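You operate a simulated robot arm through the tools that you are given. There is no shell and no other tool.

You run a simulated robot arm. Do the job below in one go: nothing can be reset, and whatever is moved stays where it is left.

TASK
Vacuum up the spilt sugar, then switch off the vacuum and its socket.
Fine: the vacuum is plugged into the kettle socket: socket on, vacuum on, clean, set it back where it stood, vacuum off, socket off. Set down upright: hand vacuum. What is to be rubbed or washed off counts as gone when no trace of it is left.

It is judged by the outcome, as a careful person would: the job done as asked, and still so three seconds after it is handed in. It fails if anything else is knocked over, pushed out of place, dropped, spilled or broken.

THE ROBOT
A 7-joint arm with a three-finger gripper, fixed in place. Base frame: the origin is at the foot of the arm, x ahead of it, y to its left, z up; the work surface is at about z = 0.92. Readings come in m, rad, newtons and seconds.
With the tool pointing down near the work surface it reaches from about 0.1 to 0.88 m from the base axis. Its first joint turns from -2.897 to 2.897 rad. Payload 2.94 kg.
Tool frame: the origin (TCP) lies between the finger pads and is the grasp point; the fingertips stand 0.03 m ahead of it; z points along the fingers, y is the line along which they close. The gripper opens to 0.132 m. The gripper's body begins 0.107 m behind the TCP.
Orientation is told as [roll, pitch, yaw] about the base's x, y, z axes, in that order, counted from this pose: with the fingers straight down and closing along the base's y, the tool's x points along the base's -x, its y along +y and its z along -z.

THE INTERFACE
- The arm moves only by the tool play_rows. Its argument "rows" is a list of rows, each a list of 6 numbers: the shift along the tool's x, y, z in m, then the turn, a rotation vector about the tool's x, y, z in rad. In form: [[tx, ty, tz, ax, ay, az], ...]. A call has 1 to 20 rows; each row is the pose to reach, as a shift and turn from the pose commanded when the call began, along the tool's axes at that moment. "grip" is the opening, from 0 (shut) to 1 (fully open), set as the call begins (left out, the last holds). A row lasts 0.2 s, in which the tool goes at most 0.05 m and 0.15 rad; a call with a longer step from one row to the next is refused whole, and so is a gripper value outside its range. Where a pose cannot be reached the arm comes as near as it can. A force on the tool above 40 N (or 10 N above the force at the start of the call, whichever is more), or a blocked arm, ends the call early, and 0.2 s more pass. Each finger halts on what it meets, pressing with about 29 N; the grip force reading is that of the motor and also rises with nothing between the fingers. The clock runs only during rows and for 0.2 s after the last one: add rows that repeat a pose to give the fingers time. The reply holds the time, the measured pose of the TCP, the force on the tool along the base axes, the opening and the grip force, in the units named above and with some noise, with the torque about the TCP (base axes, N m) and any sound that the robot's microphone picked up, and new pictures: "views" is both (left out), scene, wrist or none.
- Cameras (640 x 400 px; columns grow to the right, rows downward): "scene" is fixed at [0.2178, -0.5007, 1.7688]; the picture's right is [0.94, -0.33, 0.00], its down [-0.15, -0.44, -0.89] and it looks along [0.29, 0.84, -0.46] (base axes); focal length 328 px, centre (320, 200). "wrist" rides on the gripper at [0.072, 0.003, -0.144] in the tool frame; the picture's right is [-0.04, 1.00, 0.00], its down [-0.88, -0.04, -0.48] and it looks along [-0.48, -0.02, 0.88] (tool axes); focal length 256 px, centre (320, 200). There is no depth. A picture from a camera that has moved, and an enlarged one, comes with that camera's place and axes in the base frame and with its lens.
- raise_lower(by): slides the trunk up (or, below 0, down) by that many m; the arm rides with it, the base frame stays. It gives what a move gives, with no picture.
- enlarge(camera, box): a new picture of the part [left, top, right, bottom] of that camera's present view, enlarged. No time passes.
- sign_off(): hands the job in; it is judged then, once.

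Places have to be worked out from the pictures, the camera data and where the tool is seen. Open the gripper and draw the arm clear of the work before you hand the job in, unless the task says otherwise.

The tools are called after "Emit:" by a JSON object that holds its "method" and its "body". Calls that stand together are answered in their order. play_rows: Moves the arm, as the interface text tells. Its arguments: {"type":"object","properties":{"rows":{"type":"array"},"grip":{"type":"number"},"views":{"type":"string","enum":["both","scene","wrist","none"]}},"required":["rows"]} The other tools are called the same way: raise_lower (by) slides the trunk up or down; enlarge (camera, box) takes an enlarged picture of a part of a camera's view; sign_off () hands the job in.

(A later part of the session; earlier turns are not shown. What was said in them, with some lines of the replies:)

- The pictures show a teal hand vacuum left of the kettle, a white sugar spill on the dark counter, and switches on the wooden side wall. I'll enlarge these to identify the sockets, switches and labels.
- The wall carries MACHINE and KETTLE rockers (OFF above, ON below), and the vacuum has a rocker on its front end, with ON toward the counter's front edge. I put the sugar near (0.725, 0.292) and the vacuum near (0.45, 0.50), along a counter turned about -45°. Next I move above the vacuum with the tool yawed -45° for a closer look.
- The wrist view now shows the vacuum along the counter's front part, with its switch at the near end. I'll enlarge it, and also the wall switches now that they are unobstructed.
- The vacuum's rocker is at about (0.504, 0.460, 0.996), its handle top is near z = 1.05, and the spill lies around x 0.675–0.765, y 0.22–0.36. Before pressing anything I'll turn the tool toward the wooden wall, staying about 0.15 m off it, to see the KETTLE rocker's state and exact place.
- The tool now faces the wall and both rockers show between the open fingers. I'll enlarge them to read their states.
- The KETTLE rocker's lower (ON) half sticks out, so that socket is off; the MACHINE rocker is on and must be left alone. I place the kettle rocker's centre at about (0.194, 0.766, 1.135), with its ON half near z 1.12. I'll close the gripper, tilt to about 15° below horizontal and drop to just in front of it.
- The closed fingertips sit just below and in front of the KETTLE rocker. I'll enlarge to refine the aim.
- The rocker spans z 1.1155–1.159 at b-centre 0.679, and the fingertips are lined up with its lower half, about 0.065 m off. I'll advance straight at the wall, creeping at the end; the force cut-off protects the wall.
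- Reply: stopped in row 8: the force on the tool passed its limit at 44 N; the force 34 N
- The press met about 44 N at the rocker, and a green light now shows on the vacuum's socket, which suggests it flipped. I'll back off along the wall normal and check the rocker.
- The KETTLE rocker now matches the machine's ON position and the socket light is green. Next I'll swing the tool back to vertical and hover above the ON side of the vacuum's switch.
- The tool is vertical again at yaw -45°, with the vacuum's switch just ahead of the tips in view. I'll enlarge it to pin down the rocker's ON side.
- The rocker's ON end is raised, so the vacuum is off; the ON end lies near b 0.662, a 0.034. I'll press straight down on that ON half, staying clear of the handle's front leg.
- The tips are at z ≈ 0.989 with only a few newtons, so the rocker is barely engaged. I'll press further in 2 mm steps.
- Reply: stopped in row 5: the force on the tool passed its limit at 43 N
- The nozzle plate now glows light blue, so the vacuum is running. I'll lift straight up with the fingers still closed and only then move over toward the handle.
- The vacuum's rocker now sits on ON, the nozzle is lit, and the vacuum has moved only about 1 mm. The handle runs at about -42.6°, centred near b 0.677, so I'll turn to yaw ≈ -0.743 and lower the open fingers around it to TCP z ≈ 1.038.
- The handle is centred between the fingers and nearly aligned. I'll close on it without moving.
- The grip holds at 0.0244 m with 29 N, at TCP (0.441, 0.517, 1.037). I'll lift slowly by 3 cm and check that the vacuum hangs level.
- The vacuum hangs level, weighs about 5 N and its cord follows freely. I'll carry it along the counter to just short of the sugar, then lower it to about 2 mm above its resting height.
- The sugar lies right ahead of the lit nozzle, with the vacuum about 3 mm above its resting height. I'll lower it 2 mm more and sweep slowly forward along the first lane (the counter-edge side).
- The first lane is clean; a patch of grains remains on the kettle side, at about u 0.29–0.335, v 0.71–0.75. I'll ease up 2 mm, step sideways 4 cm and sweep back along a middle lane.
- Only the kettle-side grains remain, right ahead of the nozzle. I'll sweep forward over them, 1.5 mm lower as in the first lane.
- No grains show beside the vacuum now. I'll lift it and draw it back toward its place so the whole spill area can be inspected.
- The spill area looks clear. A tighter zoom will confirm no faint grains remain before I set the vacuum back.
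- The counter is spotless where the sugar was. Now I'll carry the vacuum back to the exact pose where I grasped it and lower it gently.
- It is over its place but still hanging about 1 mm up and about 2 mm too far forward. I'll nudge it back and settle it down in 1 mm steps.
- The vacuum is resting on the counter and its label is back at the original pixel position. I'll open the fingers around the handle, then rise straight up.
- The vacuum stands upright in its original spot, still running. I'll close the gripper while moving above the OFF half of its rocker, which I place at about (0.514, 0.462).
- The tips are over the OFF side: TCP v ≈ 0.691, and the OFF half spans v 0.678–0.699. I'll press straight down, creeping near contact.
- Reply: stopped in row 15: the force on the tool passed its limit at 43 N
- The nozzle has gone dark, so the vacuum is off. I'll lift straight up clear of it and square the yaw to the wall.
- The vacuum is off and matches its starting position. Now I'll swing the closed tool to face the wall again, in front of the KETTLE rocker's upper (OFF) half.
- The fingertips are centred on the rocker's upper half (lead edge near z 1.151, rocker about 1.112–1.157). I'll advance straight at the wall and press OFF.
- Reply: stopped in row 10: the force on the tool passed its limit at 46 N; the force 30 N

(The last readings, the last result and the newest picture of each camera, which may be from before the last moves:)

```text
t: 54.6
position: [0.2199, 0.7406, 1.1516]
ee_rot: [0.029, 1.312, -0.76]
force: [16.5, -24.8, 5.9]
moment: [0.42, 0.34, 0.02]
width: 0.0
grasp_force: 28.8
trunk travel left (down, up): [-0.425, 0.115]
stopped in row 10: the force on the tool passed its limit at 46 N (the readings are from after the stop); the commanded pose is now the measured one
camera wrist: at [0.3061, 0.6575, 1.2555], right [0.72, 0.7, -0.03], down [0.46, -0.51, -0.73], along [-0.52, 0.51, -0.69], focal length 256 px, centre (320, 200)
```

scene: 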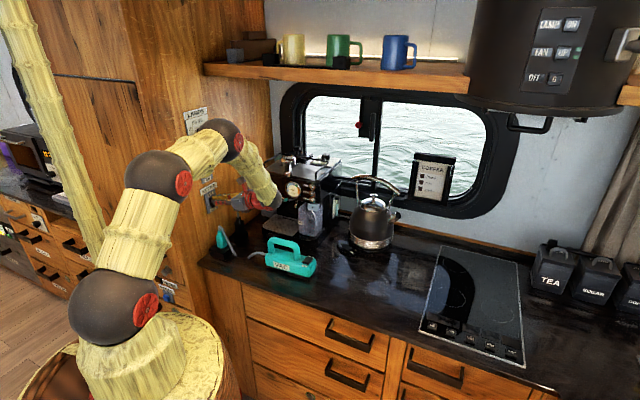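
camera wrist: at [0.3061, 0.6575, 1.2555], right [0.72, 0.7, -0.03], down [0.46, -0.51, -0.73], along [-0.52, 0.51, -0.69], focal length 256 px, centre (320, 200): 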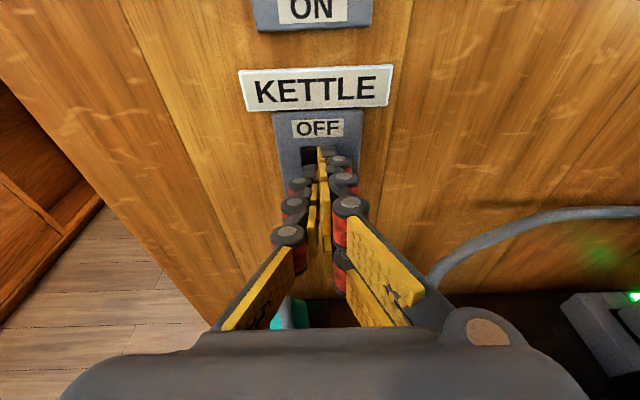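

The press reached 46 N and the green light no longer shows between the fingers. I'll back off and check the rocker and the socket light.

Emit:
{"method": "play_rows", "body": {"rows": [[-0.0051, 0, -0.0193, 0, 0, 0], [-0.0128, 0, -0.0484, 0, 0, 0], [-0.0204, 0, -0.0774, 0, 0, 0], [-0.0281, 0, -0.1064, 0, 0, 0], [-0.0281, 0, -0.1064, 0, 0, 0]]}}

Emit:
{"method": "enlarge", "body": {"camera": "wrist", "box": [260, 20, 380, 180]}}

Emit:
{"method": "enlarge", "body": {"camera": "scene", "box": [190, 150, 270, 265]}}

Emit:
{"method": "enlarge", "body": {"camera": "wrist", "box": [200, 200, 460, 340]}}

```text
t: 55.8
position: [0.2947, 0.6659, 1.1474]
ee_rot: [0.028, 1.308, -0.762]
force: [0.7, -0.4, 0.1]
moment: [0.01, 0.0, 0.03]
width: 0.0002
grasp_force: 28.2
trunk travel left (down, up): [-0.425, 0.115]
camera wrist: at [0.3805, 0.5831, 1.2536], right [0.71, 0.7, -0.04], down [0.46, -0.51, -0.73], along [-0.52, 0.5, -0.69], focal length 256 px, centre (320, 200)
```

scene: 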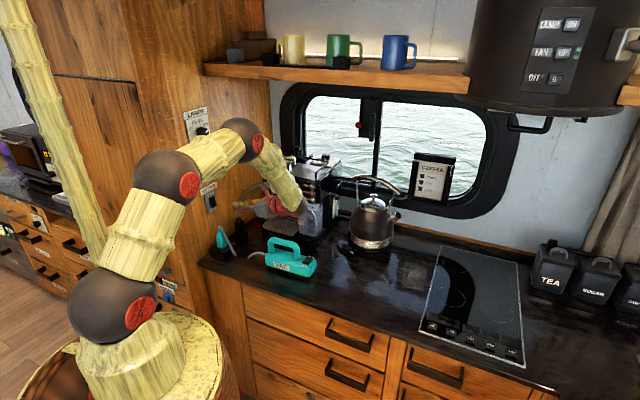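
wrist: 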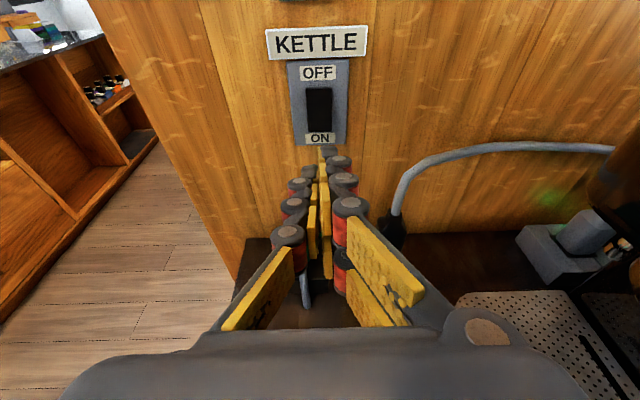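

```text
2.50 times, centred on (320, 100) of wrist
camera zoom: at [0.3805, 0.5831, 1.2536], right [0.71, 0.7, -0.04], down [0.46, -0.51, -0.73], along [-0.52, 0.5, -0.69], focal length 640 px, centre (320, 450)
```

zoom: 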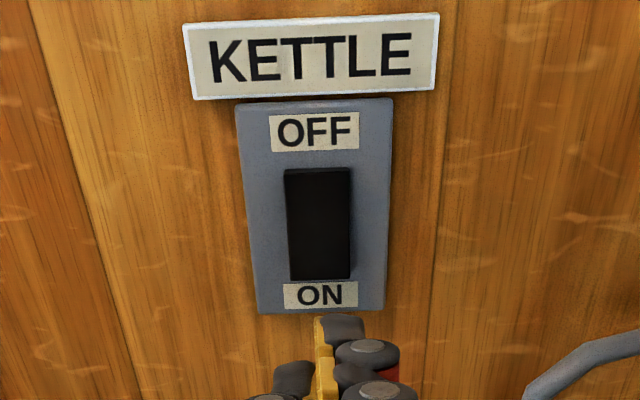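

```text
3.48 times, centred on (230, 208) of scene
camera zoom: at [0.2178, -0.5007, 1.7688], right [0.94, -0.33, 0.0], down [-0.15, -0.44, -0.89], along [0.29, 0.84, -0.46], focal length 1141 px, centre (633, 174)
```

zoom: 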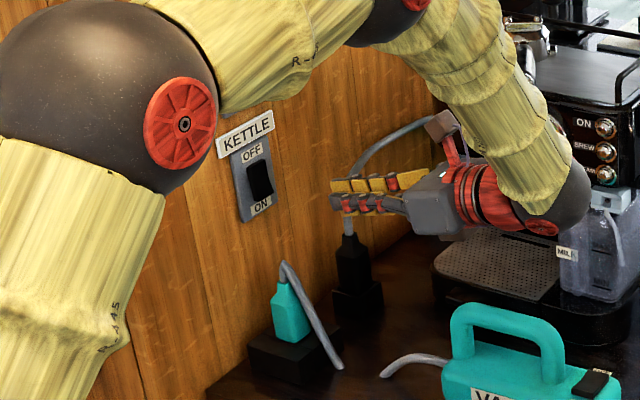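

```text
2.46 times, centred on (330, 270) of wrist
camera zoom: at [0.3805, 0.5831, 1.2536], right [0.71, 0.7, -0.04], down [0.46, -0.51, -0.73], along [-0.52, 0.5, -0.69], focal length 630 px, centre (295, 28)
```

zoom: 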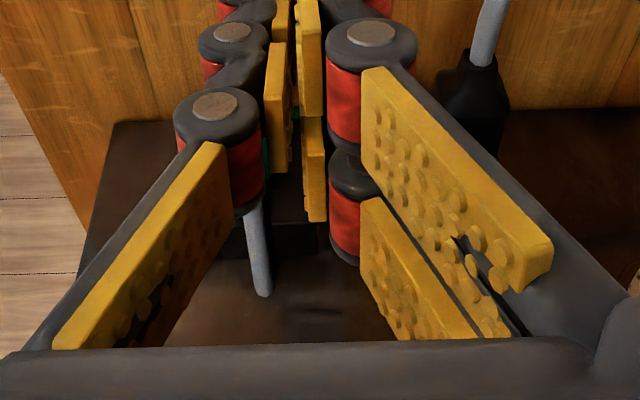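

The rocker looks back in its OFF position and the socket's green light is gone. I'll zoom tighter to confirm, and meanwhile draw the arm back and up to the tool-down pose, away from the work.

Emit:
{"method": "enlarge", "body": {"camera": "scene", "box": [195, 180, 225, 215]}}

Emit:
{"method": "play_rows", "body": {"rows": [[0.0164, -0.0079, -0.0352, 0, -0.1308, 0], [0.0328, -0.0157, -0.0705, 0, -0.2616, 0], [0.0492, -0.0236, -0.1057, 0, -0.3924, 0], [0.0656, -0.0314, -0.141, 0, -0.5232, 0], [0.0821, -0.0393, -0.1762, 0, -0.654, 0], [0.0985, -0.0471, -0.2115, 0, -0.7848, 0], [0.1149, -0.055, -0.2467, 0, -0.9156, 0], [0.1072, -0.0628, -0.2754, 0, -1.0464, 0], [0.0994, -0.0707, -0.3042, 0, -1.1772, 0], [0.0917, -0.0785, -0.3329, 0, -1.308, 0], [0.0917, -0.0785, -0.3329, 0, -1.308, 0]], "grip": 0}}

```text
11.43 times, centred on (210, 198) of scene
camera zoom: at [0.2178, -0.5007, 1.7688], right [0.94, -0.33, 0.0], down [-0.15, -0.44, -0.89], along [0.29, 0.84, -0.46], focal length 3748 px, centre (1577, 229)
```

zoom: 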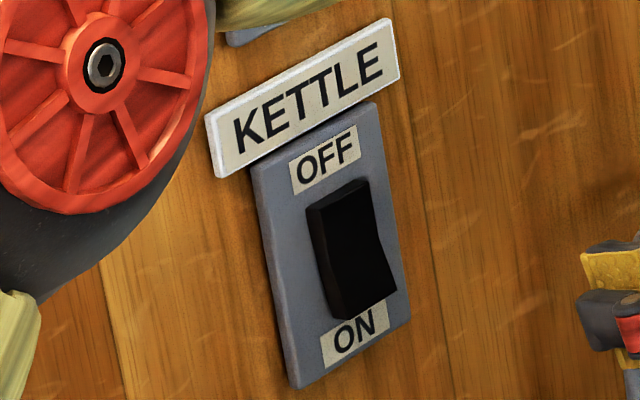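

```text
t: 58.2
position: [0.4477, 0.4001, 1.3209]
ee_rot: [0.01, 0.0, -0.789]
force: [-0.3, -0.1, -0.2]
moment: [-0.03, 0.02, 0.0]
width: 0.0
grasp_force: 28.7
trunk travel left (down, up): [-0.425, 0.115]
camera wrist: at [0.3972, 0.4533, 1.4638], right [0.74, 0.68, 0.01], down [0.59, -0.65, 0.48], along [0.33, -0.35, -0.88], focal length 256 px, centre (320, 200)
```

scene: 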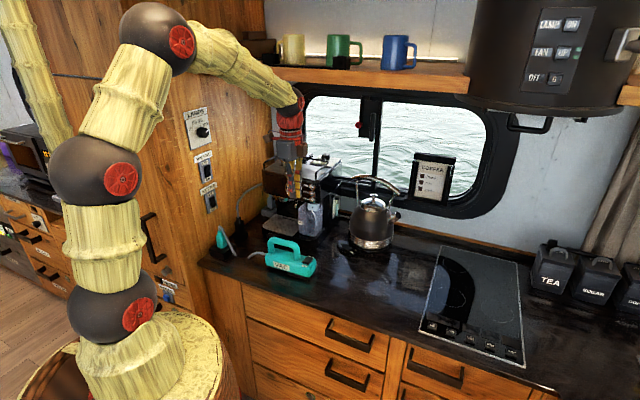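
wrist: 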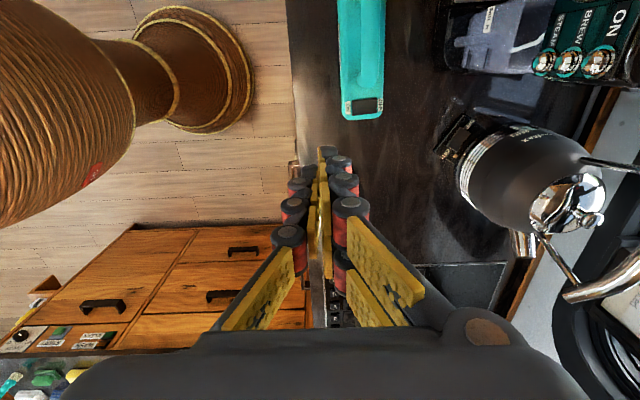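

The KETTLE rocker looks identical to its original OFF state. I'll open the gripper while returning to the starting pose, then check the counter a last time.

Emit:
{"method": "play_rows", "body": {"rows": [[-0.0267, -0.008, 0, 0, 0, -0.098], [-0.0535, -0.0161, 0, 0, 0, -0.197], [-0.0802, -0.0241, 0, 0, 0, -0.295], [-0.1069, -0.0322, 0, 0, 0, -0.394], [-0.1336, -0.0402, 0, 0, 0, -0.492], [-0.1604, -0.0482, 0, 0, 0, -0.591], [-0.1871, -0.0563, 0, 0, 0, -0.689], [-0.2138, -0.0643, 0, 0, 0, -0.788], [-0.2138, -0.0643, 0, 0, 0, -0.788]], "grip": 1}}

Emit:
{"method": "enlarge", "body": {"camera": "wrist", "box": [290, 120, 420, 230]}}

Emit:
{"method": "enlarge", "body": {"camera": "scene", "box": [190, 150, 410, 310]}}

Emit:
{"method": "enlarge", "body": {"camera": "scene", "box": [250, 225, 330, 285]}}

```text
t: 60.2
position: [0.5531, 0.2046, 1.3219]
ee_rot: [0.006, -0.006, 0.005]
force: [-0.6, 0.2, 0.1]
moment: [-0.04, -0.01, 0.01]
width: 0.1318
grasp_force: 0.0
trunk travel left (down, up): [-0.425, 0.115]
camera wrist: at [0.4794, 0.2073, 1.4644], right [0.04, 1.0, 0.01], down [0.88, -0.04, 0.48], along [0.48, -0.01, -0.88], focal length 256 px, centre (320, 200)
```

scene: 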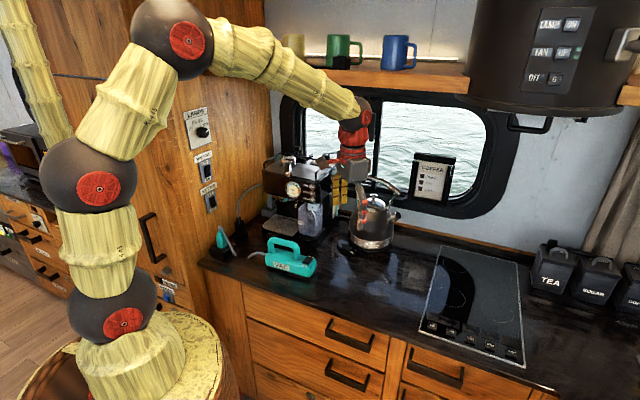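
wrist: 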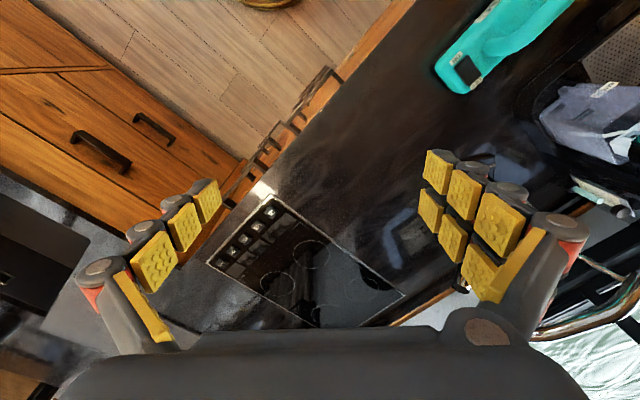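

```text
3.64 times, centred on (355, 175) of wrist
camera zoom: at [0.4794, 0.2073, 1.4644], right [0.04, 1.0, 0.01], down [0.88, -0.04, 0.48], along [0.48, -0.01, -0.88], focal length 931 px, centre (193, 291)
```

zoom: 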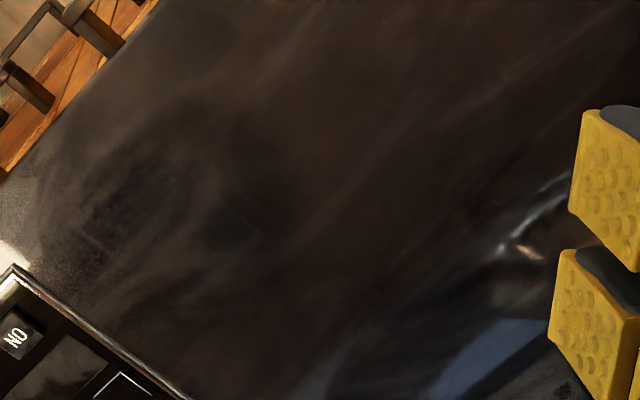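

```text
2.50 times, centred on (300, 230) of scene
camera zoom: at [0.2178, -0.5007, 1.7688], right [0.94, -0.33, 0.0], down [-0.15, -0.44, -0.89], along [0.29, 0.84, -0.46], focal length 820 px, centre (370, 125)
```

zoom: 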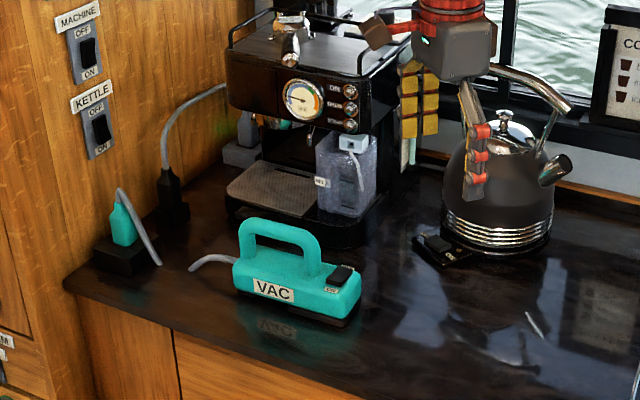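

```text
6.67 times, centred on (290, 255) of scene
camera zoom: at [0.2178, -0.5007, 1.7688], right [0.94, -0.33, 0.0], down [-0.15, -0.44, -0.89], along [0.29, 0.84, -0.46], focal length 2187 px, centre (520, -167)
```

zoom: 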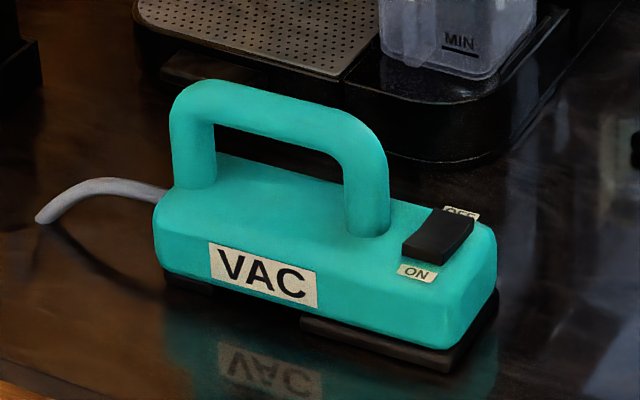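

The counter has no sugar left. The vacuum stands upright in its original place with its switch off, and the KETTLE socket is off. The MACHINE socket is untouched, the gripper is open and the arm is clear, so I'm handing the job in.

Emit:
{"method": "sign_off", "body": {}}

```text
The job is handed in.
```

The spilt sugar is vacuumed up, and both the vacuum and its kettle socket are switched off. I handed the job in; no verdict came back.

- **Sugar:** the last close-up pictures of the spill area show no grains left.
- **Vacuum:** it stands upright where it started, within a millimetre or two by the pictures. Its switch is back on OFF and the nozzle light is out.
- **Kettle socket:** its switch is back on OFF and the green light is out.
- **Everything else:** nothing else looks moved in the final pictures, and I did not touch the coffee machine's socket switch. The gripper is open and the arm is back at its starting pose.
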